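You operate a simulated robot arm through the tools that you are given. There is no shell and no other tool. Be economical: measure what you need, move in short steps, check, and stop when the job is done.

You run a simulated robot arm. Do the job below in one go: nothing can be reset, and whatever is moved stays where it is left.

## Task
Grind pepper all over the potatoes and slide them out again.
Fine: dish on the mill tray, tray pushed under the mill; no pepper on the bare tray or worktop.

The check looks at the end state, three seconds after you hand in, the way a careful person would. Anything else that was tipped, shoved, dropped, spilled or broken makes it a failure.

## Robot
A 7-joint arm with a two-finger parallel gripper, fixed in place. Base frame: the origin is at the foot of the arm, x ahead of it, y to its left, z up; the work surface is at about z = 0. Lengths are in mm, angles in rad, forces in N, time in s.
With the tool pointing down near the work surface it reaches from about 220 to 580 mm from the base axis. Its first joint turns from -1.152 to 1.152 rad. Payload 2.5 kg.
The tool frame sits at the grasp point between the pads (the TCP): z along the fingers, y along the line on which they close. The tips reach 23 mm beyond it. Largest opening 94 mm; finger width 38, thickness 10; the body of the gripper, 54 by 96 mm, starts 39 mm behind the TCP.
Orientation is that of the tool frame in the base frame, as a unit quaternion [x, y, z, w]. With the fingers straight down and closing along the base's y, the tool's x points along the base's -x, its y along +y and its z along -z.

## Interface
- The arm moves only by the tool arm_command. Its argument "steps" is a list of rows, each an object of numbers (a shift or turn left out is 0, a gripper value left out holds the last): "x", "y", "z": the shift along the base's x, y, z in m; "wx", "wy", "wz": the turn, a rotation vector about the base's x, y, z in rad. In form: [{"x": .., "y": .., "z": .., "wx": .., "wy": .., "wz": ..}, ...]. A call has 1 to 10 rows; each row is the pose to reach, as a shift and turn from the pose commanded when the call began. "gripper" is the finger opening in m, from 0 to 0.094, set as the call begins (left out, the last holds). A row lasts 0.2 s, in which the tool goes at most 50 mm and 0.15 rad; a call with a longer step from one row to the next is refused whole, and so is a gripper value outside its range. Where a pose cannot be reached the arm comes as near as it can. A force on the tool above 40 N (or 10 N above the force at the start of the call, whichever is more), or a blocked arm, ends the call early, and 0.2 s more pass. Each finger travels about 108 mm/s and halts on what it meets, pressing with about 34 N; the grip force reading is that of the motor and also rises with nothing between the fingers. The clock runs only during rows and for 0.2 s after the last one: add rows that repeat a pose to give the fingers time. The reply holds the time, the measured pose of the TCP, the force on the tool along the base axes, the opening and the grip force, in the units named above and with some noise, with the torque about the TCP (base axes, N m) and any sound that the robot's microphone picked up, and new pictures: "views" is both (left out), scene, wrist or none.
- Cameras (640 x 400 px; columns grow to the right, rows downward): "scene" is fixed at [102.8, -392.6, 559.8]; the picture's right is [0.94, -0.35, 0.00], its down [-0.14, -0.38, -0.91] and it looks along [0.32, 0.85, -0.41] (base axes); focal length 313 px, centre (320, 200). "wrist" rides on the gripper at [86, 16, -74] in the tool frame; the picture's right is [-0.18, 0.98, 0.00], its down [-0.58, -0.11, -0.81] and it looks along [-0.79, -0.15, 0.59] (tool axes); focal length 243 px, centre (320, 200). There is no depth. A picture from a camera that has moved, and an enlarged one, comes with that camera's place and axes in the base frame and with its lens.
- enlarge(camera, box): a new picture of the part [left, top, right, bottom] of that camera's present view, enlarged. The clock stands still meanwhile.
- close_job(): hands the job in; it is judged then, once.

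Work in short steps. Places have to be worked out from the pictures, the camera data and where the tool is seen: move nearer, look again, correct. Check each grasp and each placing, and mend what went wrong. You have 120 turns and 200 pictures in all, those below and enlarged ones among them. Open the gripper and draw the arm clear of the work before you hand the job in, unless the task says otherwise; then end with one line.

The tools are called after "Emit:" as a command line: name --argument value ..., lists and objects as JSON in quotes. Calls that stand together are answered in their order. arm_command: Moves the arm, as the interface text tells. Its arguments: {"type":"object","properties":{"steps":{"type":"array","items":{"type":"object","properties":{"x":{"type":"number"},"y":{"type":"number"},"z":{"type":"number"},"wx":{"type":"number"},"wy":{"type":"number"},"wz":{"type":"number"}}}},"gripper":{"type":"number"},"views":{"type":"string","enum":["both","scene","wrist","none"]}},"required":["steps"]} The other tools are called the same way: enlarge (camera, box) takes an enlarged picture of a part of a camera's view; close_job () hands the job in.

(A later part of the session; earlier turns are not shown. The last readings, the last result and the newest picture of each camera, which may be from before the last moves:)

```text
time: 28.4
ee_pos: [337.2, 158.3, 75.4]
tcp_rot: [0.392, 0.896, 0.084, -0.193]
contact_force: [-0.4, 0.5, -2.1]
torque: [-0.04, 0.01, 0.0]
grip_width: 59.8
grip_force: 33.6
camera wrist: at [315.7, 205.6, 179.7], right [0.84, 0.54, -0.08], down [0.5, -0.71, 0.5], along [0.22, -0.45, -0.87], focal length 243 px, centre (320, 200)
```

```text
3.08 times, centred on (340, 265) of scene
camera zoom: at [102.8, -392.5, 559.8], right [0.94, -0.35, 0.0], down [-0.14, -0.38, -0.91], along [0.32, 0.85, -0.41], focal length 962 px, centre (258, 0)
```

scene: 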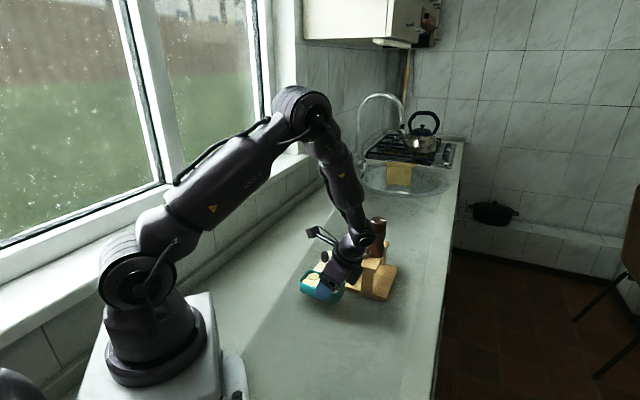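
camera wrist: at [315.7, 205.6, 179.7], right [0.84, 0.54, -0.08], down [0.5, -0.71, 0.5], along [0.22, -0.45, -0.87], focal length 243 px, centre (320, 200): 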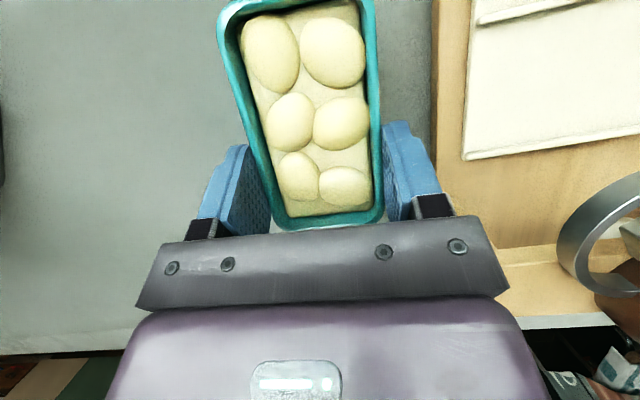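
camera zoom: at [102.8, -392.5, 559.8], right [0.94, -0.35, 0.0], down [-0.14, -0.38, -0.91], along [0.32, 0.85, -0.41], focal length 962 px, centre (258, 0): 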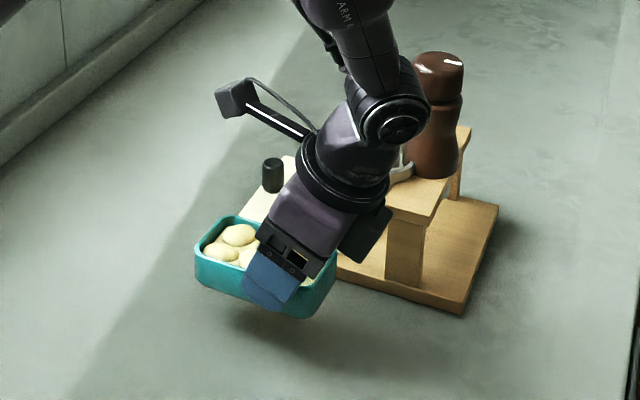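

The dish is held level and light. I raise it well clear and carry it to the outer side of the stand before turning.

Emit:
arm_command --steps '[{"z": 0.035}, {"z": 0.07}, {"x": -0.01, "y": 0.015, "z": 0.105}, {"x": -0.02, "y": 0.04, "z": 0.115}, {"x": -0.02, "y": 0.07, "z": 0.115}, {"x": -0.02, "y": 0.1, "z": 0.115}, {"x": -0.02, "y": 0.12, "z": 0.115}, {"x": -0.02, "y": 0.12, "z": 0.115}]' --views "none"

Emit:
arm_command --steps '[{"wz": 0.1}, {"wz": 0.2}, {"wz": 0.3}, {"wz": 0.4}, {"wz": 0.5}, {"wz": 0.6}, {"wz": 0.7}, {"wz": 0.8}, {"wz": 0.8}]'

```text
time: 30.2
ee_pos: [316.9, 279.1, 190.5]
tcp_rot: [0.391, 0.896, 0.084, -0.192]
contact_force: [0.3, -0.3, -2.5]
torque: [-0.03, -0.02, 0.0]
grip_width: 59.5
grip_force: 33.9
```

```text
time: 32.2
ee_pos: [317.0, 278.1, 191.0]
tcp_rot: [0.012, 0.978, 0.003, -0.21]
contact_force: [-0.1, 0.1, -2.6]
torque: [-0.03, -0.04, 0.0]
grip_width: 59.5
grip_force: 34.2
camera wrist: at [268.7, 294.5, 294.2], right [0.19, 0.98, -0.07], down [0.86, -0.13, 0.5], along [0.48, -0.16, -0.87], focal length 243 px, centre (320, 200)
```

scene: 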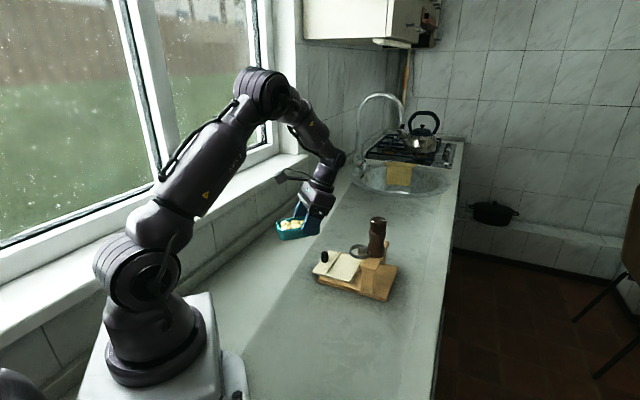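
wrist: 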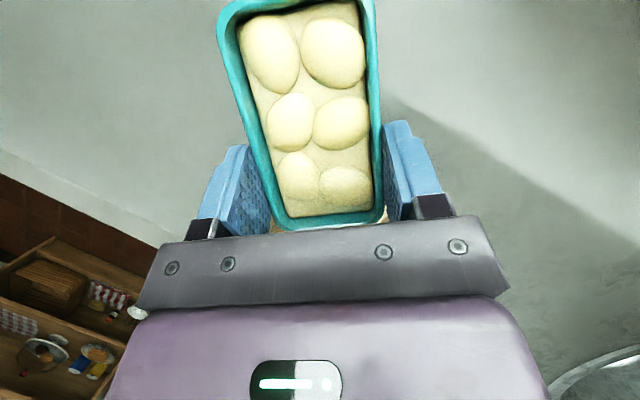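

Rotation works well; I turn the second half.

Emit:
arm_command --steps '[{"wz": 0.1}, {"wz": 0.2}, {"wz": 0.3}, {"wz": 0.4}, {"wz": 0.5}, {"wz": 0.6}, {"wz": 0.7}, {"wz": 0.8}, {"wz": 0.8}]' --views "none"

Emit:
arm_command --steps '[{"x": 0.04, "y": 0.004}, {"x": 0.08, "y": 0.008}, {"x": 0.1, "y": 0.012, "z": -0.02}, {"x": 0.12, "y": 0.02, "z": -0.04}, {"x": 0.12, "y": 0.02, "z": -0.05}, {"x": 0.12, "y": 0.02, "z": -0.05}]'

Emit:
enlarge --camera "scene" --box '[280, 190, 420, 320]'

```text
time: 34.2
ee_pos: [315.4, 277.7, 189.2]
tcp_rot: [-0.37, 0.905, -0.079, -0.196]
contact_force: [1.1, -0.3, -3.1]
torque: [0.04, -0.02, -0.02]
grip_width: 59.6
grip_force: 34.1
```

```text
time: 35.6
ee_pos: [437.7, 296.8, 138.1]
tcp_rot: [-0.369, 0.905, -0.079, -0.195]
contact_force: [0.3, -0.2, -2.5]
torque: [0.02, -0.03, -0.02]
grip_width: 59.8
grip_force: 34.2
camera wrist: at [391.1, 275.5, 242.5], right [-0.57, 0.82, -0.07], down [0.69, 0.53, 0.5], along [0.45, 0.23, -0.87], focal length 243 px, centre (320, 200)
```

scene: 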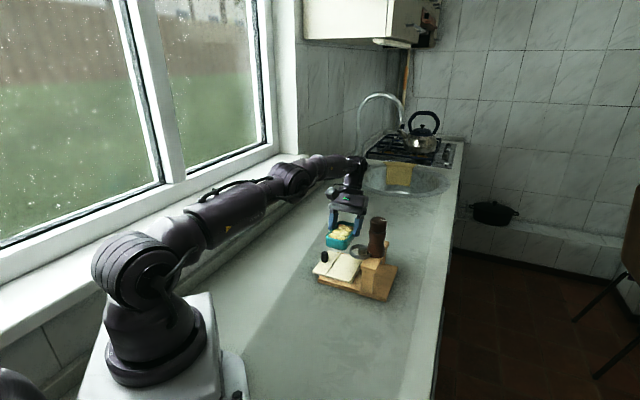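
wrist: 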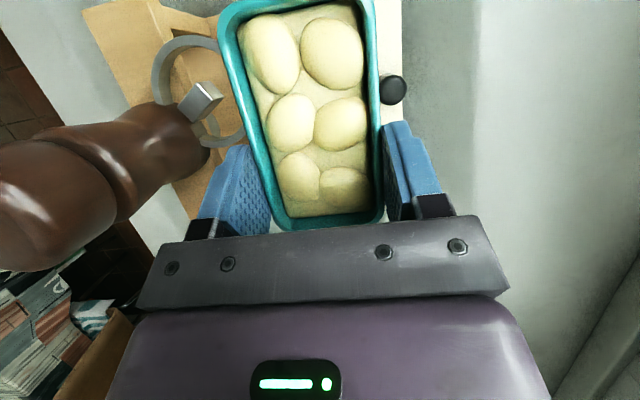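

```text
3.08 times, centred on (350, 255) of scene
camera zoom: at [102.8, -392.5, 559.8], right [0.94, -0.35, 0.0], down [-0.14, -0.38, -0.91], along [0.32, 0.85, -0.41], focal length 962 px, centre (228, 31)
```

zoom: 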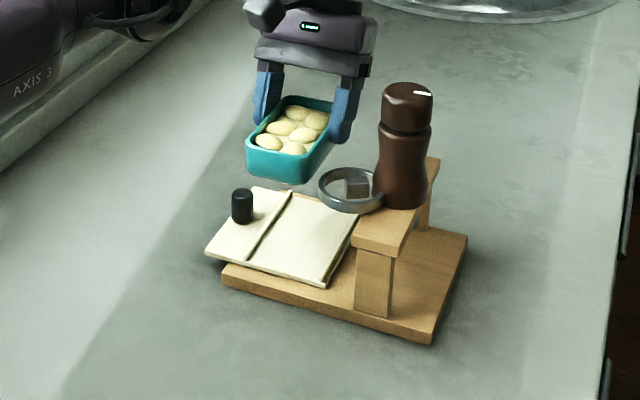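

The dish is oriented properly and level. I descend to TCP z≈95 at a point ~14 mm outboard, so it can slip in under the ring's overhang.

Emit:
arm_command --steps '[{"x": 0.0, "y": 0.004, "z": -0.015}, {"x": 0.0, "y": 0.004, "z": -0.03}, {"x": 0.0, "y": 0.004, "z": -0.043}, {"x": 0.0, "y": 0.004, "z": -0.043}]' --views "wrist"

Emit:
enlarge --camera "scene" --box '[310, 205, 400, 305]'

```text
time: 36.6
ee_pos: [435.6, 301.7, 95.9]
tcp_rot: [-0.37, 0.905, -0.079, -0.196]
contact_force: [0.0, 0.2, -2.2]
torque: [0.01, -0.05, 0.04]
grip_width: 59.8
grip_force: 33.9
camera wrist: at [389.9, 278.9, 199.6], right [-0.57, 0.82, -0.07], down [0.69, 0.53, 0.5], along [0.45, 0.23, -0.87], focal length 243 px, centre (320, 200)
```

wrist: 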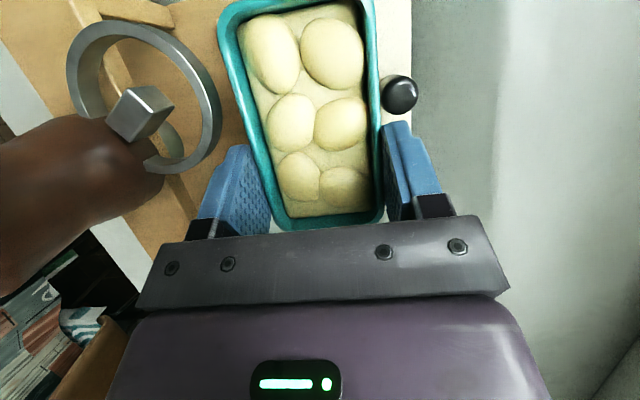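

```text
4.00 times, centred on (355, 255) of scene
camera zoom: at [102.8, -392.5, 559.8], right [0.94, -0.35, 0.0], down [-0.14, -0.38, -0.91], along [0.32, 0.85, -0.41], focal length 1251 px, centre (180, -20)
```

zoom: 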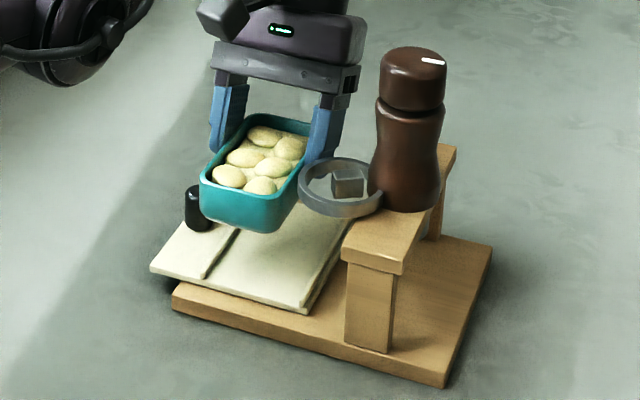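

About 10 mm clearance to the ring. I lower to TCP z=77 (rim below the ring, tips above the knob), then move inward 9 mm.

Emit:
arm_command --steps '[{"z": -0.01}, {"z": -0.019}, {"z": -0.019}, {"x": 0.004, "y": -0.004, "z": -0.019}, {"x": 0.008, "y": -0.008, "z": -0.019}, {"x": 0.008, "y": -0.008, "z": -0.019}]' --views "wrist"

Emit:
enlarge --camera "scene" --box '[310, 205, 400, 305]'

```text
time: 38.0
ee_pos: [436.9, 295.4, 78.7]
tcp_rot: [-0.37, 0.905, -0.079, -0.195]
contact_force: [0.3, 0.2, -2.2]
torque: [0.04, -0.02, -0.03]
grip_width: 59.8
grip_force: 34.5
out of reach, approached as far as the arm can: row 2, 3, 4, 5, 6
camera wrist: at [389.5, 273.4, 182.4], right [-0.57, 0.82, -0.07], down [0.69, 0.53, 0.5], along [0.45, 0.23, -0.87], focal length 243 px, centre (320, 200)
```

wrist: 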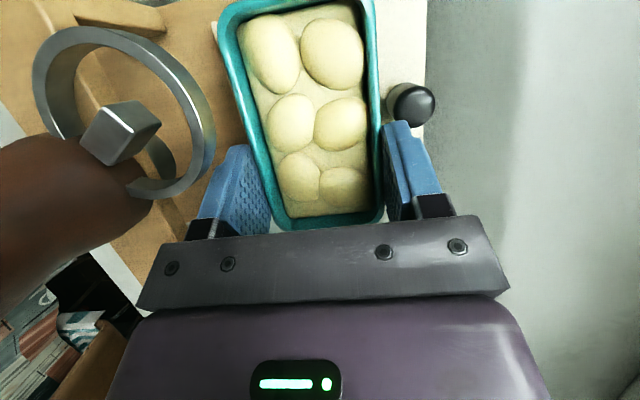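

```text
4.00 times, centred on (355, 255) of scene
camera zoom: at [102.8, -392.5, 559.8], right [0.94, -0.35, 0.0], down [-0.14, -0.38, -0.91], along [0.32, 0.85, -0.41], focal length 1251 px, centre (180, -20)
```

zoom: 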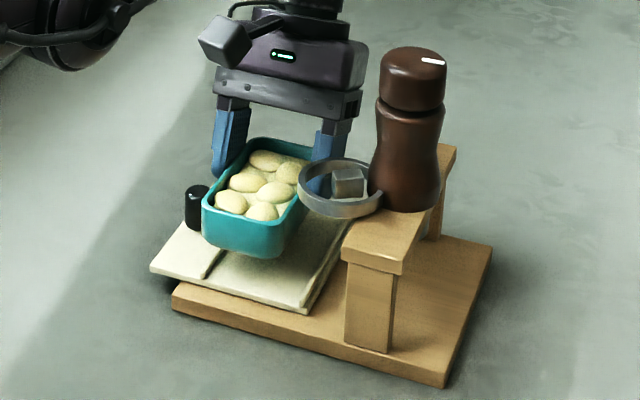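

The lean puts this pose just out of reach. I'll back out, set the dish down on free worktop in its crosswise orientation, and regrip with a smaller lean further toward its end. First retreat outboard and up.

Emit:
arm_command --steps '[{"x": -0.008, "y": 0.008}, {"x": -0.014, "y": 0.012, "z": 0.015}, {"x": -0.02, "y": 0.012, "z": 0.05}, {"x": -0.05, "y": 0.012, "z": 0.08}, {"x": -0.08, "y": 0.0, "z": 0.1}, {"x": -0.11, "y": -0.02, "z": 0.1}, {"x": -0.14, "y": -0.035, "z": 0.1}, {"x": -0.14, "y": -0.035, "z": 0.1}]'

```text
time: 39.8
ee_pos: [295.9, 261.0, 181.7]
tcp_rot: [-0.37, 0.905, -0.078, -0.195]
contact_force: [0.5, 1.1, -1.6]
torque: [0.05, -0.04, -0.02]
grip_width: 59.8
grip_force: 34.0
camera wrist: at [249.2, 238.4, 284.8], right [-0.57, 0.82, -0.07], down [0.69, 0.52, 0.5], along [0.45, 0.23, -0.87], focal length 243 px, centre (320, 200)
```

scene: 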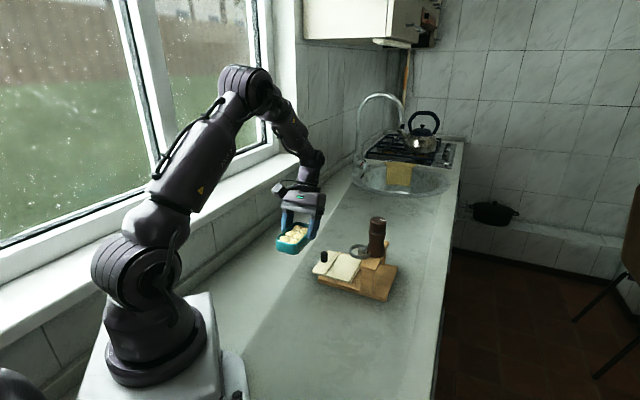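
wrist: 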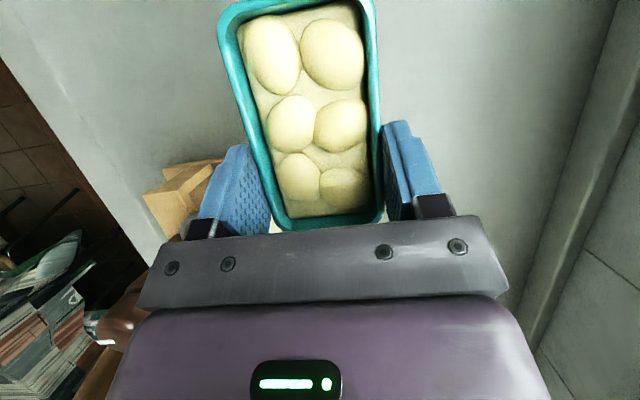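

Now at (296,261); I lower the dish onto the clear worktop here.

Emit:
arm_command --steps '[{"z": -0.04}, {"z": -0.08}, {"z": -0.115}, {"z": -0.13}, {"z": -0.138}, {"z": -0.142}, {"z": -0.1445}, {"z": -0.1445}]' --views "none"

```text
time: 41.6
ee_pos: [295.7, 261.6, 34.8]
tcp_rot: [-0.37, 0.905, -0.079, -0.195]
contact_force: [-0.1, -0.3, -0.8]
torque: [-0.05, 0.01, -0.02]
grip_width: 59.9
grip_force: 33.5
```

The load is on the worktop. I open, rise, reduce the lean to ~0.22 and come back down 5 mm further toward the end.

Emit:
arm_command --steps '[{"z": 0}, {"z": 0}, {"z": 0.03}, {"z": 0.045, "wx": 0.07, "wy": -0.071}, {"x": 0.0036, "y": 0.0035, "z": 0.045, "wx": 0.14, "wy": -0.142}, {"x": 0.0036, "y": 0.0035, "z": 0.025, "wx": 0.14, "wy": -0.142}, {"x": 0.0036, "y": 0.0035, "z": 0.0032, "wx": 0.14, "wy": -0.142}, {"x": 0.0036, "y": 0.0035, "z": 0.0032, "wx": 0.14, "wy": -0.142}]' --gripper 0.085

```text
time: 43.4
ee_pos: [299.4, 264.4, 40.3]
tcp_rot: [-0.376, 0.92, -0.041, -0.104]
contact_force: [-0.1, 0.6, -0.7]
torque: [0.02, 0.01, 0.01]
grip_width: 85.0
grip_force: 0.2
camera wrist: at [239.9, 228.4, 131.7], right [-0.56, 0.83, -0.04], down [0.61, 0.44, 0.66], along [0.56, 0.34, -0.75], focal length 243 px, centre (320, 200)
```

scene: 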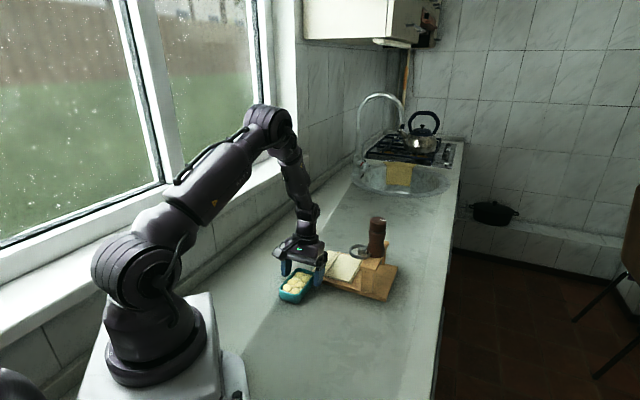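
wrist: 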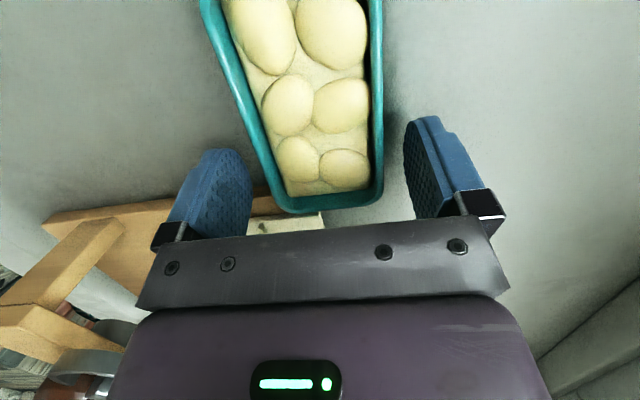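

The lean is now 0.22 and fingers straddle the dish. I shift 2 mm further toward the end and close, then lift slightly.

Emit:
arm_command --steps '[{"x": 0.0015, "y": 0.0015, "z": -0.001}, {"x": 0.0015, "y": 0.0015, "z": -0.001}]' --views "none"

Emit:
arm_command --steps '[{"z": 0}, {"z": 0}, {"z": 0}, {"z": 0}]' --gripper 0.045 --views "none"

Emit:
arm_command --steps '[{"z": 0.01}, {"z": 0.03}, {"z": 0.06}, {"z": 0.1}, {"z": 0.1}]'

Emit:
enlarge --camera "scene" --box '[240, 190, 380, 320]'

```text
time: 44.0
ee_pos: [299.7, 264.8, 38.1]
tcp_rot: [-0.376, 0.92, -0.042, -0.103]
contact_force: [0.1, 0.3, -0.4]
torque: [0.0, 0.02, 0.01]
grip_width: 84.8
grip_force: 0.1
```

```text
time: 45.0
ee_pos: [299.0, 264.7, 37.9]
tcp_rot: [-0.376, 0.92, -0.041, -0.104]
contact_force: [-1.4, 0.1, -0.3]
torque: [0.0, -0.08, -0.02]
grip_width: 59.7
grip_force: 34.0
```

```text
time: 46.2
ee_pos: [301.6, 262.8, 137.9]
tcp_rot: [-0.376, 0.92, -0.042, -0.104]
contact_force: [0.2, -1.0, -2.7]
torque: [0.05, -0.04, -0.02]
grip_width: 59.9
grip_force: 34.0
camera wrist: at [241.1, 228.3, 230.1], right [-0.56, 0.83, -0.04], down [0.61, 0.44, 0.66], along [0.56, 0.34, -0.75], focal length 243 px, centre (320, 200)
```

scene: 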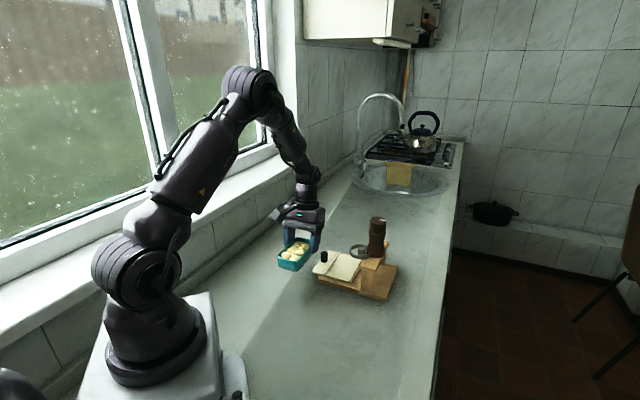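
wrist: 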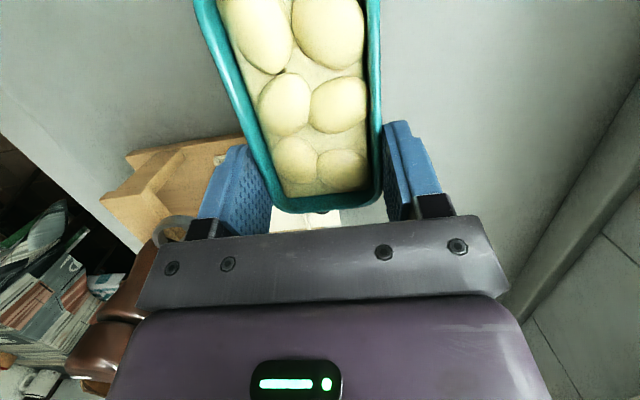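

```text
3.08 times, centred on (310, 255) of scene
camera zoom: at [102.8, -392.5, 559.8], right [0.94, -0.35, 0.0], down [-0.14, -0.38, -0.91], along [0.32, 0.85, -0.41], focal length 962 px, centre (351, 31)
```

zoom: 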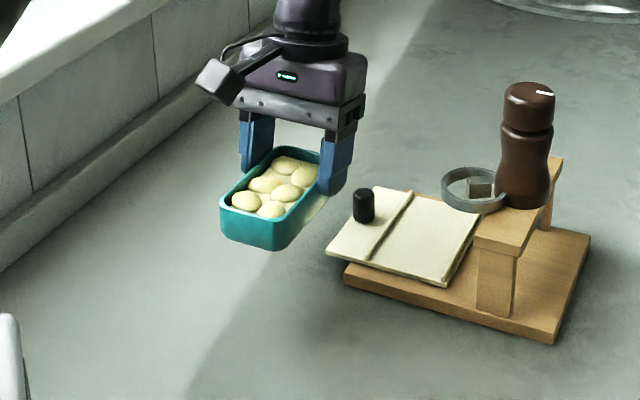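

Dish held level. I carry it to the staging point above the tray, 15 mm outboard of the final place.

Emit:
arm_command --steps '[{"x": 0.03, "y": 0.02, "z": 0.01}, {"x": 0.07, "y": 0.035, "z": 0.01}, {"x": 0.105, "y": 0.04, "z": 0.01}, {"x": 0.138, "y": 0.041, "z": 0.01}, {"x": 0.138, "y": 0.041, "z": -0.01}, {"x": 0.138, "y": 0.041, "z": -0.03}, {"x": 0.138, "y": 0.041, "z": -0.04}, {"x": 0.138, "y": 0.041, "z": -0.04}]' --views "wrist"

Emit:
enlarge --camera "scene" --box '[310, 205, 400, 305]'

```text
time: 48.0
ee_pos: [438.1, 305.1, 95.9]
tcp_rot: [-0.377, 0.92, -0.042, -0.103]
contact_force: [-0.2, -0.6, -1.8]
torque: [0.02, -0.08, 0.0]
grip_width: 59.5
grip_force: 34.0
camera wrist: at [378.7, 269.5, 188.8], right [-0.56, 0.83, -0.04], down [0.61, 0.44, 0.66], along [0.56, 0.34, -0.75], focal length 243 px, centre (320, 200)
```

wrist: 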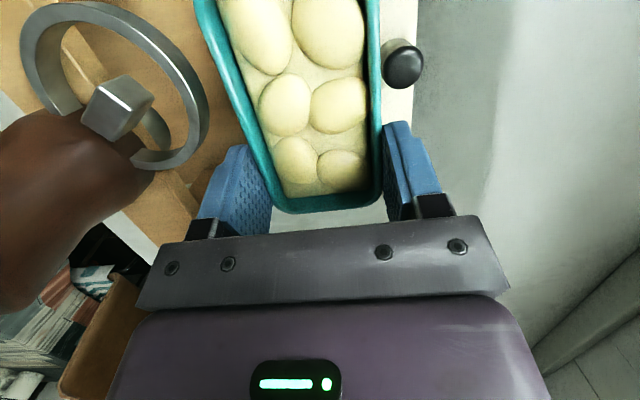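

```text
4.00 times, centred on (355, 255) of scene
camera zoom: at [102.8, -392.5, 559.8], right [0.94, -0.35, 0.0], down [-0.14, -0.38, -0.91], along [0.32, 0.85, -0.41], focal length 1251 px, centre (180, -20)
```

zoom: 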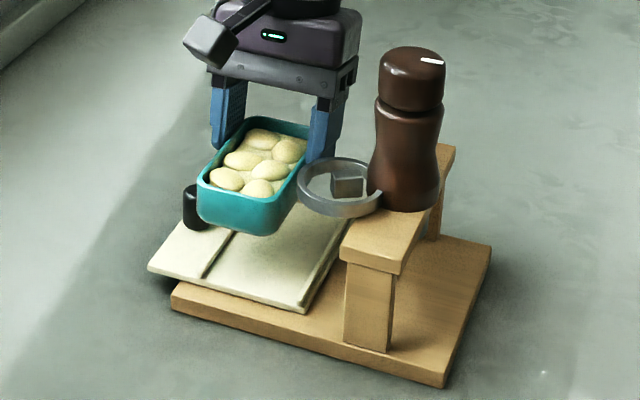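

In reach now. I lower to z≈78, then move 9 mm inward below the ring level.

Emit:
arm_command --steps '[{"z": -0.009}, {"z": -0.018}, {"z": -0.018}, {"x": 0.003, "y": -0.003, "z": -0.018}, {"x": 0.0065, "y": -0.0065, "z": -0.018}, {"x": 0.0065, "y": -0.0065, "z": -0.018}]' --views "wrist"

Emit:
enlarge --camera "scene" --box '[310, 205, 400, 305]'

```text
time: 49.4
ee_pos: [444.8, 298.2, 78.3]
tcp_rot: [-0.377, 0.92, -0.042, -0.104]
contact_force: [0.0, 0.0, -3.1]
torque: [0.04, -0.05, 0.03]
grip_width: 59.7
grip_force: 33.6
camera wrist: at [384.7, 263.2, 171.0], right [-0.56, 0.83, -0.04], down [0.61, 0.44, 0.66], along [0.56, 0.34, -0.75], focal length 243 px, centre (320, 200)
```

wrist: 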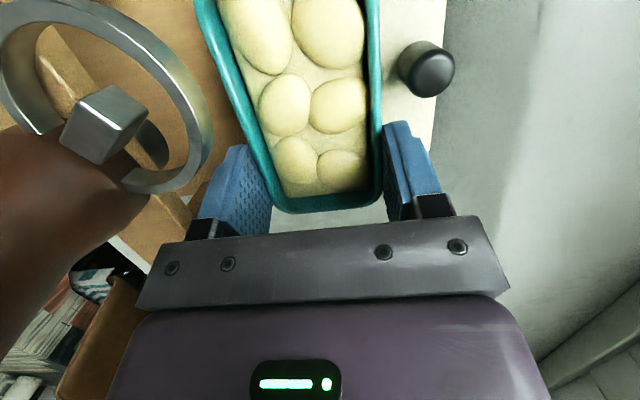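

```text
4.00 times, centred on (355, 255) of scene
camera zoom: at [102.8, -392.5, 559.8], right [0.94, -0.35, 0.0], down [-0.14, -0.38, -0.91], along [0.32, 0.85, -0.41], focal length 1251 px, centre (180, -20)
```

zoom: 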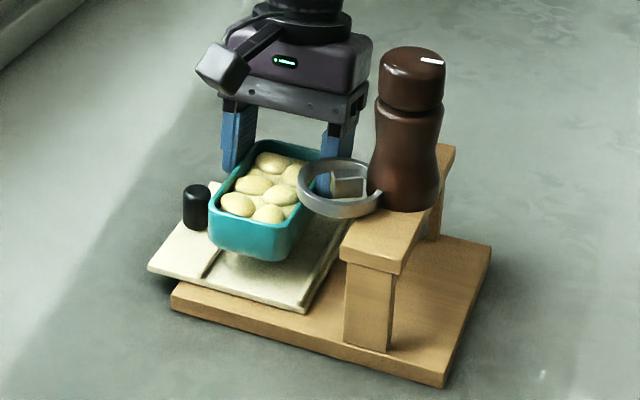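

Clear on all sides. I lower 12 mm more and move 6 mm inward.

Emit:
arm_command --steps '[{"z": -0.007}, {"z": -0.012}, {"x": 0.002, "y": -0.002, "z": -0.012}, {"x": 0.0045, "y": -0.0045, "z": -0.012}, {"x": 0.0045, "y": -0.0045, "z": -0.012}]' --views "wrist"

Emit:
enlarge --camera "scene" --box '[320, 220, 380, 290]'

```text
time: 50.6
ee_pos: [447.4, 294.9, 66.5]
tcp_rot: [-0.376, 0.92, -0.042, -0.104]
contact_force: [-0.6, -0.2, -2.3]
torque: [0.03, -0.06, 0.01]
grip_width: 59.9
grip_force: 33.9
camera wrist: at [388.6, 258.7, 158.7], right [-0.56, 0.83, -0.04], down [0.61, 0.44, 0.66], along [0.56, 0.34, -0.75], focal length 243 px, centre (320, 200)
```

wrist: 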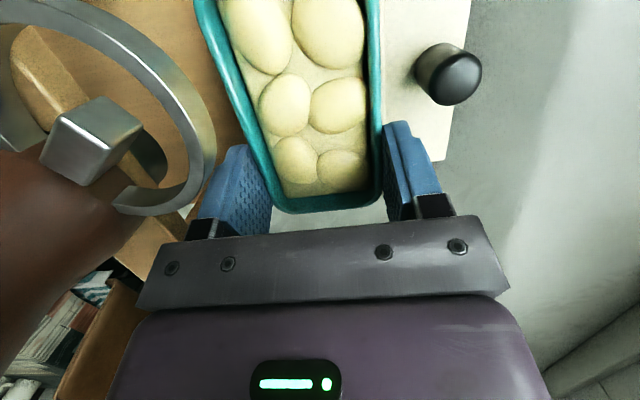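

```text
5.71 times, centred on (350, 255) of scene
camera zoom: at [102.8, -392.5, 559.8], right [0.94, -0.35, 0.0], down [-0.14, -0.38, -0.91], along [0.32, 0.85, -0.41], focal length 1787 px, centre (149, -114)
```

zoom: 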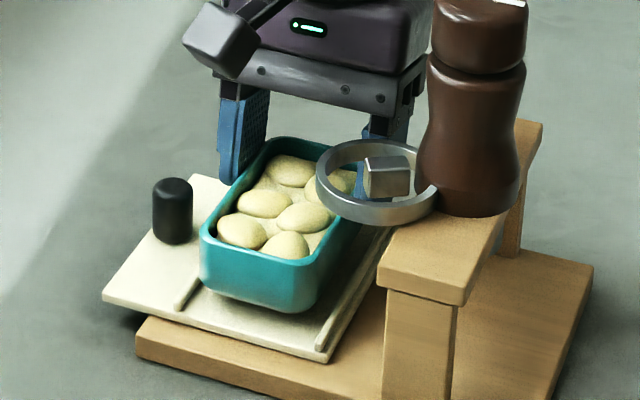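

The dish is centred between the two ribs. I lower it onto the tray gently.

Emit:
arm_command --steps '[{"x": 0.0005, "y": -0.0005, "z": -0.004}, {"x": 0.0005, "y": -0.0005, "z": -0.007}, {"x": 0.0005, "y": -0.0005, "z": -0.009}, {"x": 0.0005, "y": -0.0005, "z": -0.009}]' --views "none"

Emit:
enlarge --camera "scene" --box '[320, 220, 380, 290]'

```text
time: 51.6
ee_pos: [448.3, 294.9, 58.5]
tcp_rot: [-0.377, 0.92, -0.042, -0.103]
contact_force: [-2.3, -2.6, 8.7]
torque: [-0.33, 0.32, -0.01]
grip_width: 59.9
grip_force: 33.9
```

```text
5.71 times, centred on (350, 255) of scene
camera zoom: at [102.8, -392.6, 559.8], right [0.94, -0.35, 0.0], down [-0.14, -0.38, -0.91], along [0.32, 0.85, -0.41], focal length 1787 px, centre (149, -114)
```

zoom: 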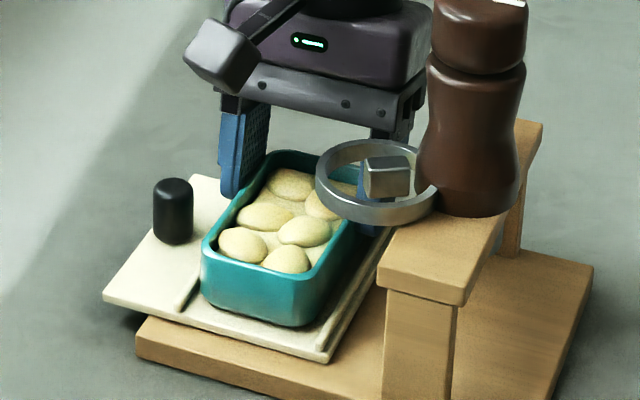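

It rests on the tray between the ribs (8.7 N up). I open to 70 mm and withdraw along the tool axis.

Emit:
arm_command --steps '[{"z": 0.001}, {"z": 0.001}, {"z": 0.001}]' --gripper 0.07 --views "wrist"

Emit:
arm_command --steps '[{"x": 0.002, "y": 0.002, "z": 0.02}, {"x": 0.005, "y": 0.005, "z": 0.05}, {"x": 0.005, "y": 0.01, "z": 0.08}, {"x": -0.01, "y": 0.025, "z": 0.11}, {"x": -0.03, "y": 0.045, "z": 0.14}, {"x": -0.03, "y": 0.045, "z": 0.14}]'

Emit:
enlarge --camera "scene" --box '[310, 205, 400, 305]'

```text
time: 52.4
ee_pos: [448.7, 293.6, 59.0]
tcp_rot: [-0.376, 0.92, -0.041, -0.104]
contact_force: [-0.2, -0.4, -0.8]
torque: [0.01, 0.0, 0.02]
grip_width: 70.1
grip_force: 0.1
camera wrist: at [389.1, 258.4, 151.3], right [-0.56, 0.83, -0.04], down [0.61, 0.44, 0.66], along [0.56, 0.34, -0.75], focal length 243 px, centre (320, 200)
```

wrist: 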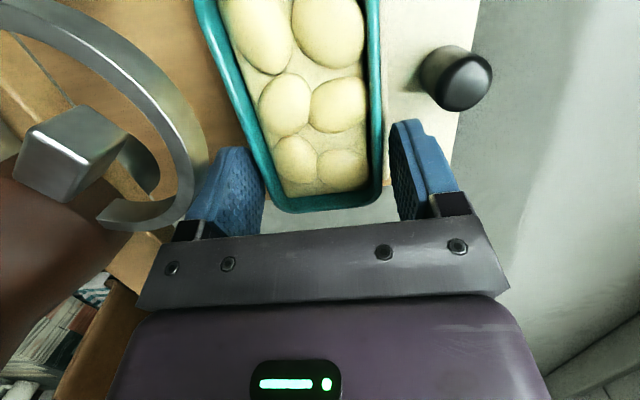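

```text
time: 53.8
ee_pos: [416.5, 341.0, 201.7]
tcp_rot: [-0.377, 0.92, -0.042, -0.104]
contact_force: [0.4, -0.7, -0.7]
torque: [-0.02, 0.01, -0.02]
grip_width: 70.0
grip_force: 0.1
camera wrist: at [355.7, 304.7, 293.5], right [-0.56, 0.83, -0.04], down [0.61, 0.44, 0.66], along [0.56, 0.34, -0.75], focal length 243 px, centre (320, 200)
```

scene: 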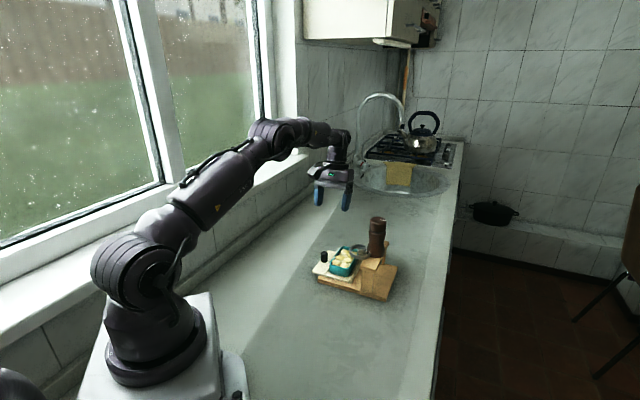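
wrist: 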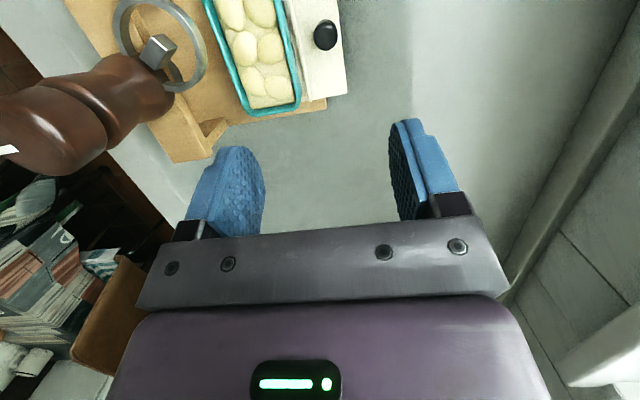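

```text
4.00 times, centred on (355, 255) of scene
camera zoom: at [102.8, -392.5, 559.8], right [0.94, -0.35, 0.0], down [-0.14, -0.38, -0.91], along [0.32, 0.85, -0.41], focal length 1251 px, centre (180, -20)
```

zoom: 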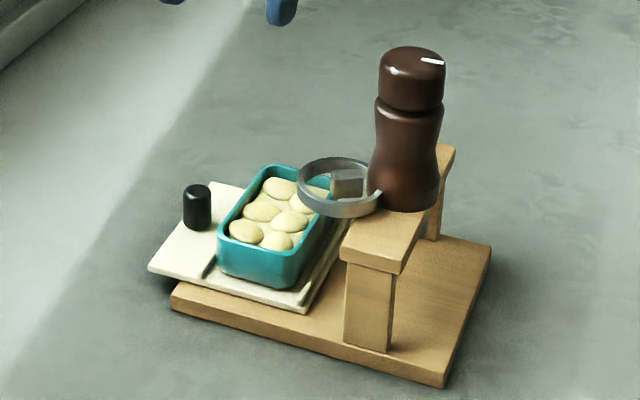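

The dish sits neatly on the tray. Now I restore the gripper to the knob-gripping orientation: remove the lean, then turn back about -89°.

Emit:
arm_command --steps '[{"wx": 0.08, "wy": -0.08, "x": -0.02}, {"wx": 0.157, "wy": -0.159, "x": -0.04, "y": -0.01}, {"wx": 0.157, "wy": -0.159, "x": -0.04, "y": -0.01}]' --gripper 0.055 --views "none"

Emit:
arm_command --steps '[{"wz": -0.145}, {"wz": -0.29}, {"wz": -0.435}, {"wz": -0.58}, {"wz": -0.725}, {"wz": -0.87}, {"wz": -1.015}, {"wz": -1.16}, {"wz": -1.305}, {"wz": -1.45}]' --views "none"

Emit:
arm_command --steps '[{"wz": -0.105}, {"wz": -0.105}]' --views "none"

```text
time: 54.6
ee_pos: [376.5, 329.6, 200.6]
tcp_rot: [-0.379, 0.926, 0.001, 0.0]
contact_force: [-0.3, -0.7, 0.0]
torque: [0.04, 0.01, -0.01]
grip_width: 54.9
grip_force: 0.1
```

```text
time: 56.8
ee_pos: [378.7, 329.5, 199.8]
tcp_rot: [0.332, 0.943, 0.001, 0.0]
contact_force: [0.7, -0.3, -0.4]
torque: [0.04, 0.04, -0.01]
grip_width: 55.1
grip_force: 0.0
```

```text
time: 57.4
ee_pos: [379.9, 330.3, 199.9]
tcp_rot: [0.381, 0.925, 0.001, 0.0]
contact_force: [-0.2, 0.6, -0.6]
torque: [0.0, -0.02, 0.01]
grip_width: 55.1
grip_force: 0.1
```

Now I lean outward again and come to z≈105 above the knob.

Emit:
arm_command --steps '[{"wx": -0.1, "wy": -0.1, "z": -0.02}, {"wx": -0.2, "wy": -0.2, "z": -0.05, "y": -0.003}, {"wx": -0.3, "wy": -0.3, "z": -0.08, "y": -0.006}, {"wx": -0.35, "wy": -0.35, "z": -0.095, "y": -0.006}, {"wx": -0.35, "wy": -0.35, "z": -0.095, "y": -0.006}]' --views "wrist"

```text
time: 58.6
ee_pos: [379.4, 326.4, 102.8]
tcp_rot: [0.368, 0.897, -0.094, 0.227]
contact_force: [-0.3, -0.3, -0.3]
torque: [-0.02, -0.01, 0.0]
grip_width: 54.7
grip_force: 0.2
camera wrist: at [310.8, 415.5, 127.2], right [0.81, 0.59, 0.09], down [0.02, -0.17, 0.99], along [0.59, -0.79, -0.14], focal length 243 px, centre (320, 200)
```

wrist: 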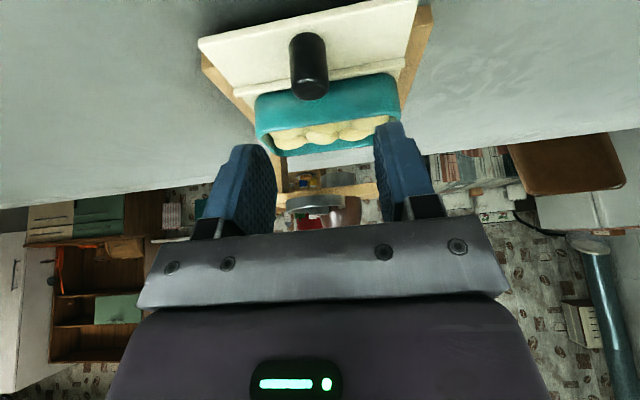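

Aligned with the knob, dish behind it. I lower and grip the knob.

Emit:
arm_command --steps '[{"x": -0.001, "y": -0.001, "z": -0.03}, {"x": -0.001, "y": -0.002, "z": -0.045}, {"x": -0.001, "y": -0.002, "z": -0.051}, {"x": -0.001, "y": -0.002, "z": -0.051}]' --views "wrist"

Emit:
arm_command --steps '[{"z": 0}, {"z": 0}, {"z": 0}]' --gripper 0.01 --views "none"

```text
time: 59.6
ee_pos: [376.9, 322.9, 53.1]
tcp_rot: [0.367, 0.897, -0.092, 0.227]
contact_force: [-0.3, 0.7, 0.7]
torque: [0.0, -0.02, 0.01]
grip_width: 54.8
grip_force: 0.1
camera wrist: at [308.6, 412.8, 78.4], right [0.81, 0.59, 0.09], down [0.02, -0.17, 0.99], along [0.59, -0.79, -0.14], focal length 243 px, centre (320, 200)
```

wrist: 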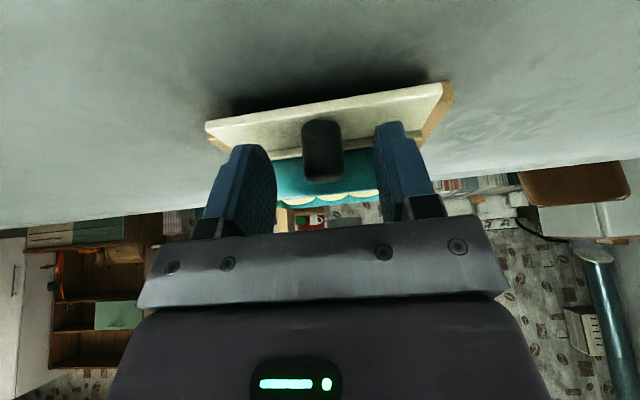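

```text
time: 60.4
ee_pos: [376.6, 322.1, 54.3]
tcp_rot: [0.367, 0.897, -0.092, 0.226]
contact_force: [1.2, 1.5, -0.3]
torque: [0.22, -0.26, 0.13]
grip_width: 20.2
grip_force: 33.8
```

Held. I push the tray in 64 mm smoothly, then check.

Emit:
arm_command --steps '[{"x": 0.003, "y": -0.003}, {"x": 0.008, "y": -0.008}, {"x": 0.014, "y": -0.014}, {"x": 0.02, "y": -0.02}, {"x": 0.026, "y": -0.026}, {"x": 0.032, "y": -0.032}, {"x": 0.038, "y": -0.038}, {"x": 0.043, "y": -0.043}, {"x": 0.045, "y": -0.0455}, {"x": 0.045, "y": -0.0455}]' --views "wrist"

Emit:
enlarge --camera "scene" --box '[310, 205, 400, 305]'

```text
time: 62.6
ee_pos: [424.3, 276.9, 53.5]
tcp_rot: [0.368, 0.897, -0.091, 0.228]
contact_force: [2.2, 2.1, 23.3]
torque: [-0.16, 0.19, 0.05]
grip_width: 20.1
grip_force: 34.4
camera wrist: at [355.6, 366.2, 78.3], right [0.8, 0.59, 0.09], down [0.01, -0.17, 0.99], along [0.59, -0.79, -0.14], focal length 243 px, centre (320, 200)
```

wrist: 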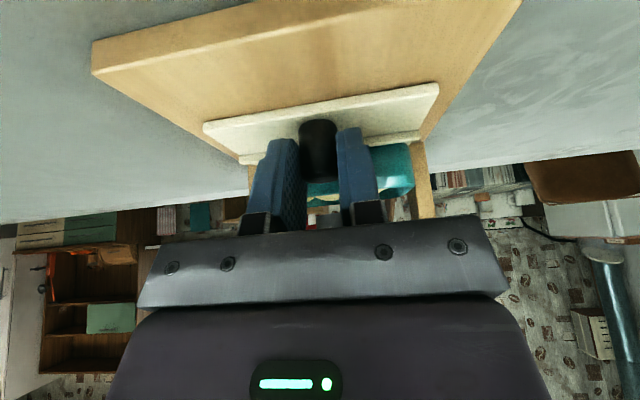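

```text
4.00 times, centred on (355, 255) of scene
camera zoom: at [102.7, -392.6, 559.8], right [0.94, -0.35, 0.0], down [-0.14, -0.38, -0.91], along [0.32, 0.85, -0.41], focal length 1251 px, centre (180, -20)
```

zoom: 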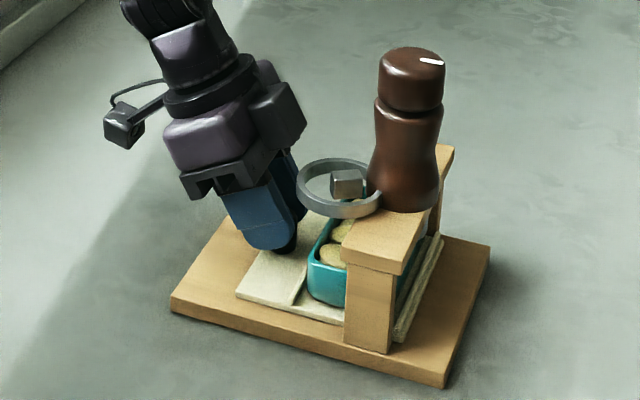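

The stand is still; there's 23 N of downward press, so I raise slightly and push the last ~17 mm.

Emit:
arm_command --steps '[{"z": 0.0015}, {"x": 0.004, "y": -0.004, "z": 0.002}, {"x": 0.008, "y": -0.008, "z": 0.002}, {"x": 0.011, "y": -0.011, "z": 0.002}, {"x": 0.012, "y": -0.012, "z": 0.002}, {"x": 0.012, "y": -0.012, "z": 0.002}]' --views "none"

Emit:
enlarge --camera "scene" --box '[280, 200, 420, 330]'

```text
time: 64.0
ee_pos: [434.5, 261.0, 54.4]
tcp_rot: [0.368, 0.897, -0.095, 0.224]
contact_force: [1.6, 2.3, 0.2]
torque: [0.73, 0.13, 0.09]
grip_width: 19.9
grip_force: 33.7
```

```text
3.08 times, centred on (350, 265) of scene
camera zoom: at [102.9, -392.5, 559.9], right [0.94, -0.35, 0.0], down [-0.14, -0.38, -0.91], along [0.32, 0.85, -0.41], focal length 962 px, centre (228, 0)
```

zoom: 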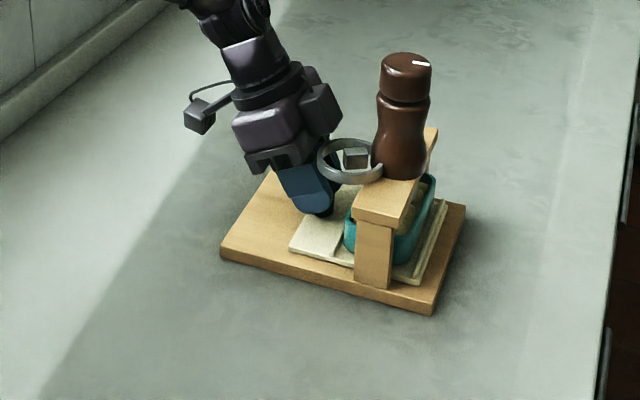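

The tray is in at its stop. I release the knob and retreat along the tool axis.

Emit:
arm_command --steps '[{"z": 0}, {"z": 0}, {"x": -0.008, "y": 0.008, "z": 0.018}, {"x": -0.018, "y": 0.018, "z": 0.045}, {"x": -0.035, "y": 0.035, "z": 0.075}, {"x": -0.055, "y": 0.055, "z": 0.1}, {"x": -0.065, "y": 0.065, "z": 0.14}, {"x": -0.065, "y": 0.065, "z": 0.18}, {"x": -0.065, "y": 0.065, "z": 0.18}]' --gripper 0.045

Emit:
enlarge --camera "scene" --box '[280, 200, 420, 330]'

Emit:
enlarge --camera "wrist" --box '[200, 0, 420, 140]'

```text
time: 66.0
ee_pos: [368.7, 330.3, 233.1]
tcp_rot: [0.367, 0.897, -0.092, 0.227]
contact_force: [0.0, -0.2, 0.2]
torque: [0.05, 0.01, -0.01]
grip_width: 45.1
grip_force: 0.0
camera wrist: at [300.6, 419.7, 257.2], right [0.81, 0.59, 0.09], down [0.02, -0.17, 0.99], along [0.59, -0.79, -0.14], focal length 243 px, centre (320, 200)
```

scene: 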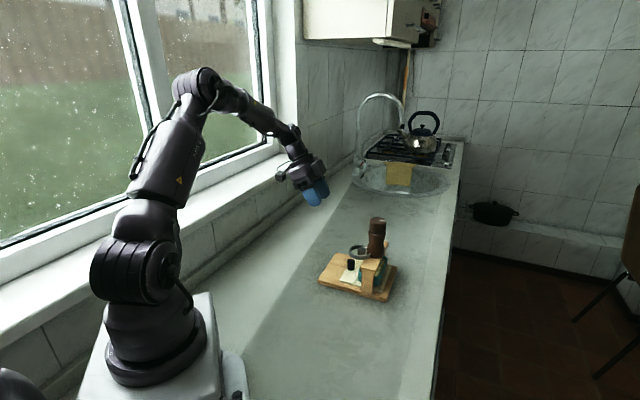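
wrist: 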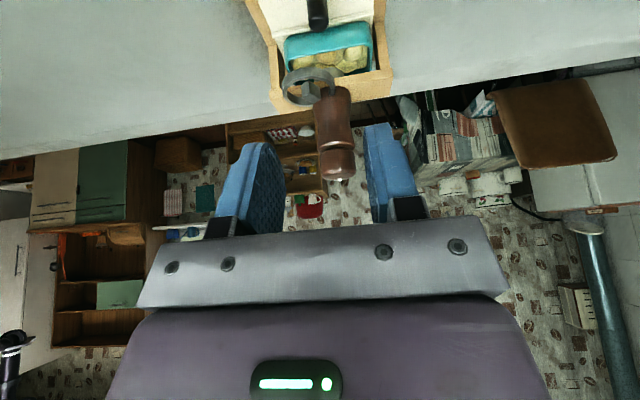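

```text
3.08 times, centred on (350, 265) of scene
camera zoom: at [102.8, -392.6, 559.8], right [0.94, -0.35, 0.0], down [-0.14, -0.38, -0.91], along [0.32, 0.85, -0.41], focal length 962 px, centre (228, 0)
```

zoom: 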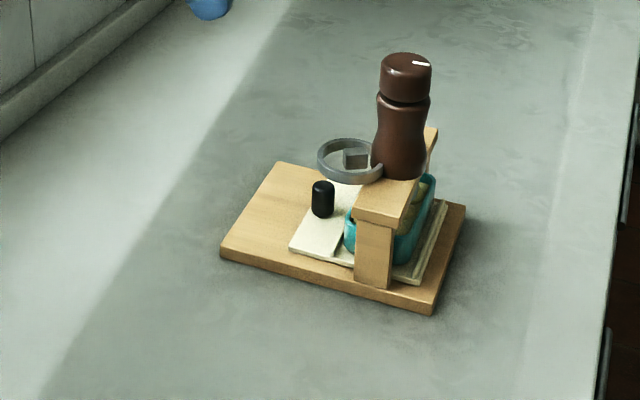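

```text
2.86 times, centred on (310, 70) of wrist
camera zoom: at [300.6, 419.7, 257.2], right [0.81, 0.59, 0.09], down [0.02, -0.17, 0.99], along [0.59, -0.79, -0.14], focal length 693 px, centre (349, 571)
```

zoom: 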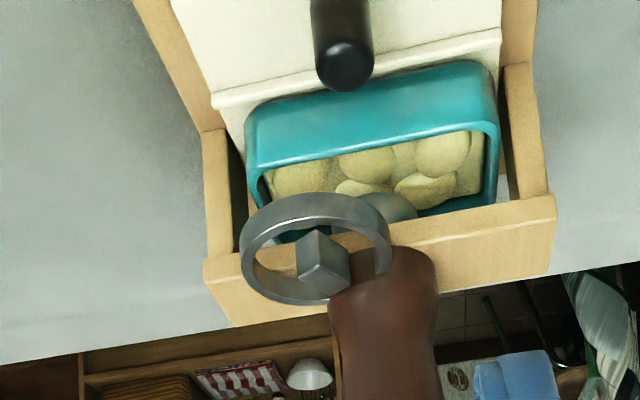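

The dish is seated under the bridge, clear of both posts. Next the mill head: I straighten the tool and move high to near the mill, at about (489,211).

Emit:
arm_command --steps '[{"wx": 0.1, "wy": 0.1, "z": 0.02}, {"wx": 0.2, "wy": 0.2, "z": 0.04}, {"wx": 0.3, "wy": 0.3, "z": 0.06}, {"wx": 0.35, "wy": 0.35, "z": 0.06, "x": 0.02, "y": -0.02}, {"wx": 0.35, "wy": 0.35, "z": 0.06, "x": 0.04, "y": -0.04}, {"wx": 0.35, "wy": 0.35, "z": 0.06, "x": 0.04, "y": -0.04}]' --gripper 0.075

Emit:
enlarge --camera "wrist" --box '[240, 60, 440, 230]'

```text
time: 67.4
ee_pos: [410.7, 287.3, 295.4]
tcp_rot: [0.38, 0.925, 0.002, 0.0]
contact_force: [0.4, -0.1, -1.1]
torque: [-0.02, 0.0, 0.04]
grip_width: 75.1
grip_force: 0.0
camera wrist: at [359.6, 359.3, 369.8], right [0.82, 0.57, 0.0], down [0.34, -0.49, 0.81], along [0.46, -0.66, -0.59], focal length 243 px, centre (320, 200)
```

scene: 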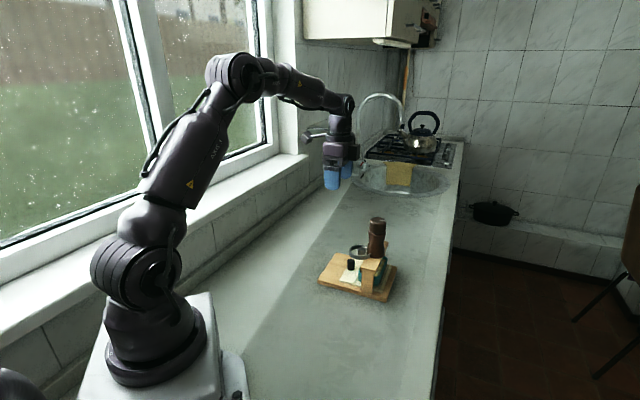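
wrist: 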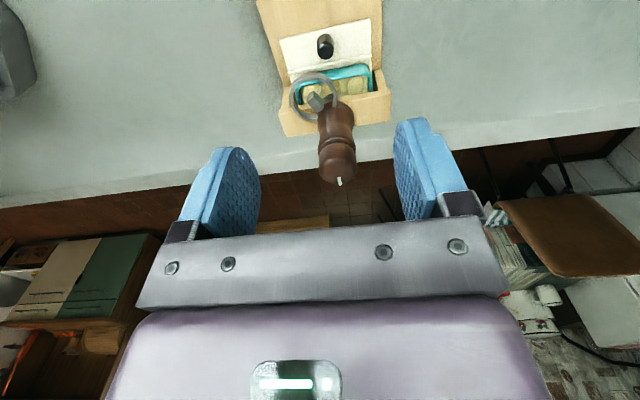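

```text
2.35 times, centred on (340, 145) of wrist
camera zoom: at [359.6, 359.3, 369.8], right [0.82, 0.57, 0.0], down [0.34, -0.49, 0.81], along [0.46, -0.66, -0.59], focal length 571 px, centre (273, 329)
```

zoom: 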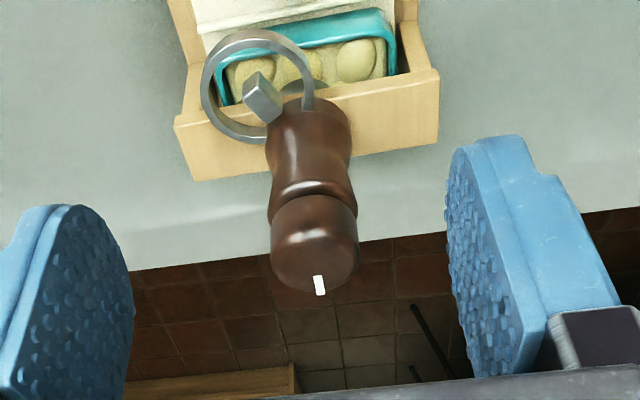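

Both views agree: head top centre at (487.5,211,188), ~42 mm across. I move above it and lower to TCP z≈184 with open fingers.

Emit:
arm_command --steps '[{"x": 0.03, "y": -0.03}, {"x": 0.06, "y": -0.06}, {"x": 0.077, "y": -0.0765}, {"x": 0.077, "y": -0.0765, "z": -0.04}, {"x": 0.077, "y": -0.0765, "z": -0.065}, {"x": 0.077, "y": -0.0765, "z": -0.065}]'

Emit:
enlarge --camera "scene" --box '[330, 170, 420, 260]'

```text
time: 68.8
ee_pos: [488.4, 213.6, 230.1]
tcp_rot: [0.38, 0.925, 0.003, 0.0]
contact_force: [0.4, 0.4, 0.6]
torque: [0.01, -0.01, -0.02]
grip_width: 75.1
grip_force: 0.1
camera wrist: at [438.1, 286.9, 304.7], right [0.82, 0.57, 0.0], down [0.34, -0.49, 0.81], along [0.46, -0.66, -0.59], focal length 243 px, centre (320, 200)
```

scene: 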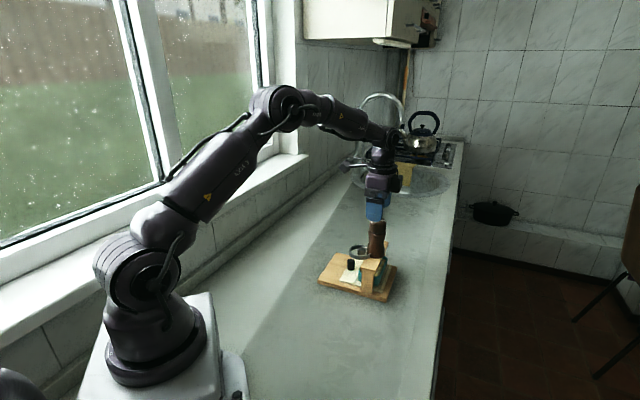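
wrist: 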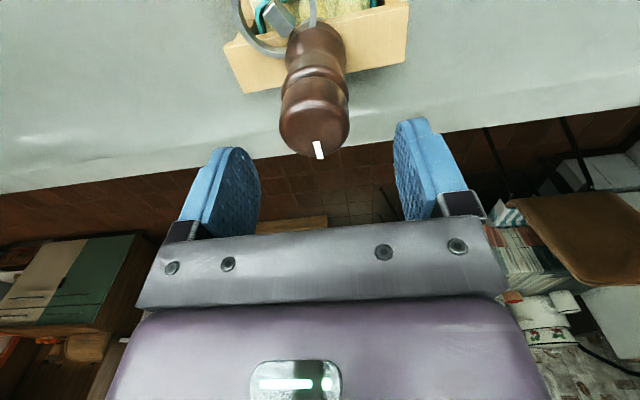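

```text
4.44 times, centred on (375, 215) of scene
camera zoom: at [102.8, -392.6, 559.8], right [0.94, -0.35, 0.0], down [-0.14, -0.38, -0.91], along [0.32, 0.85, -0.41], focal length 1390 px, centre (76, 133)
```

zoom: 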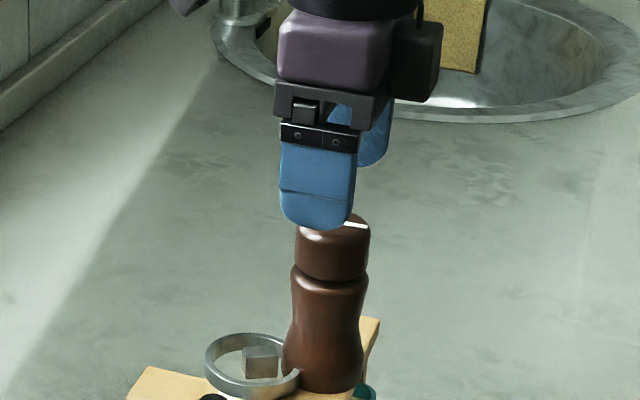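

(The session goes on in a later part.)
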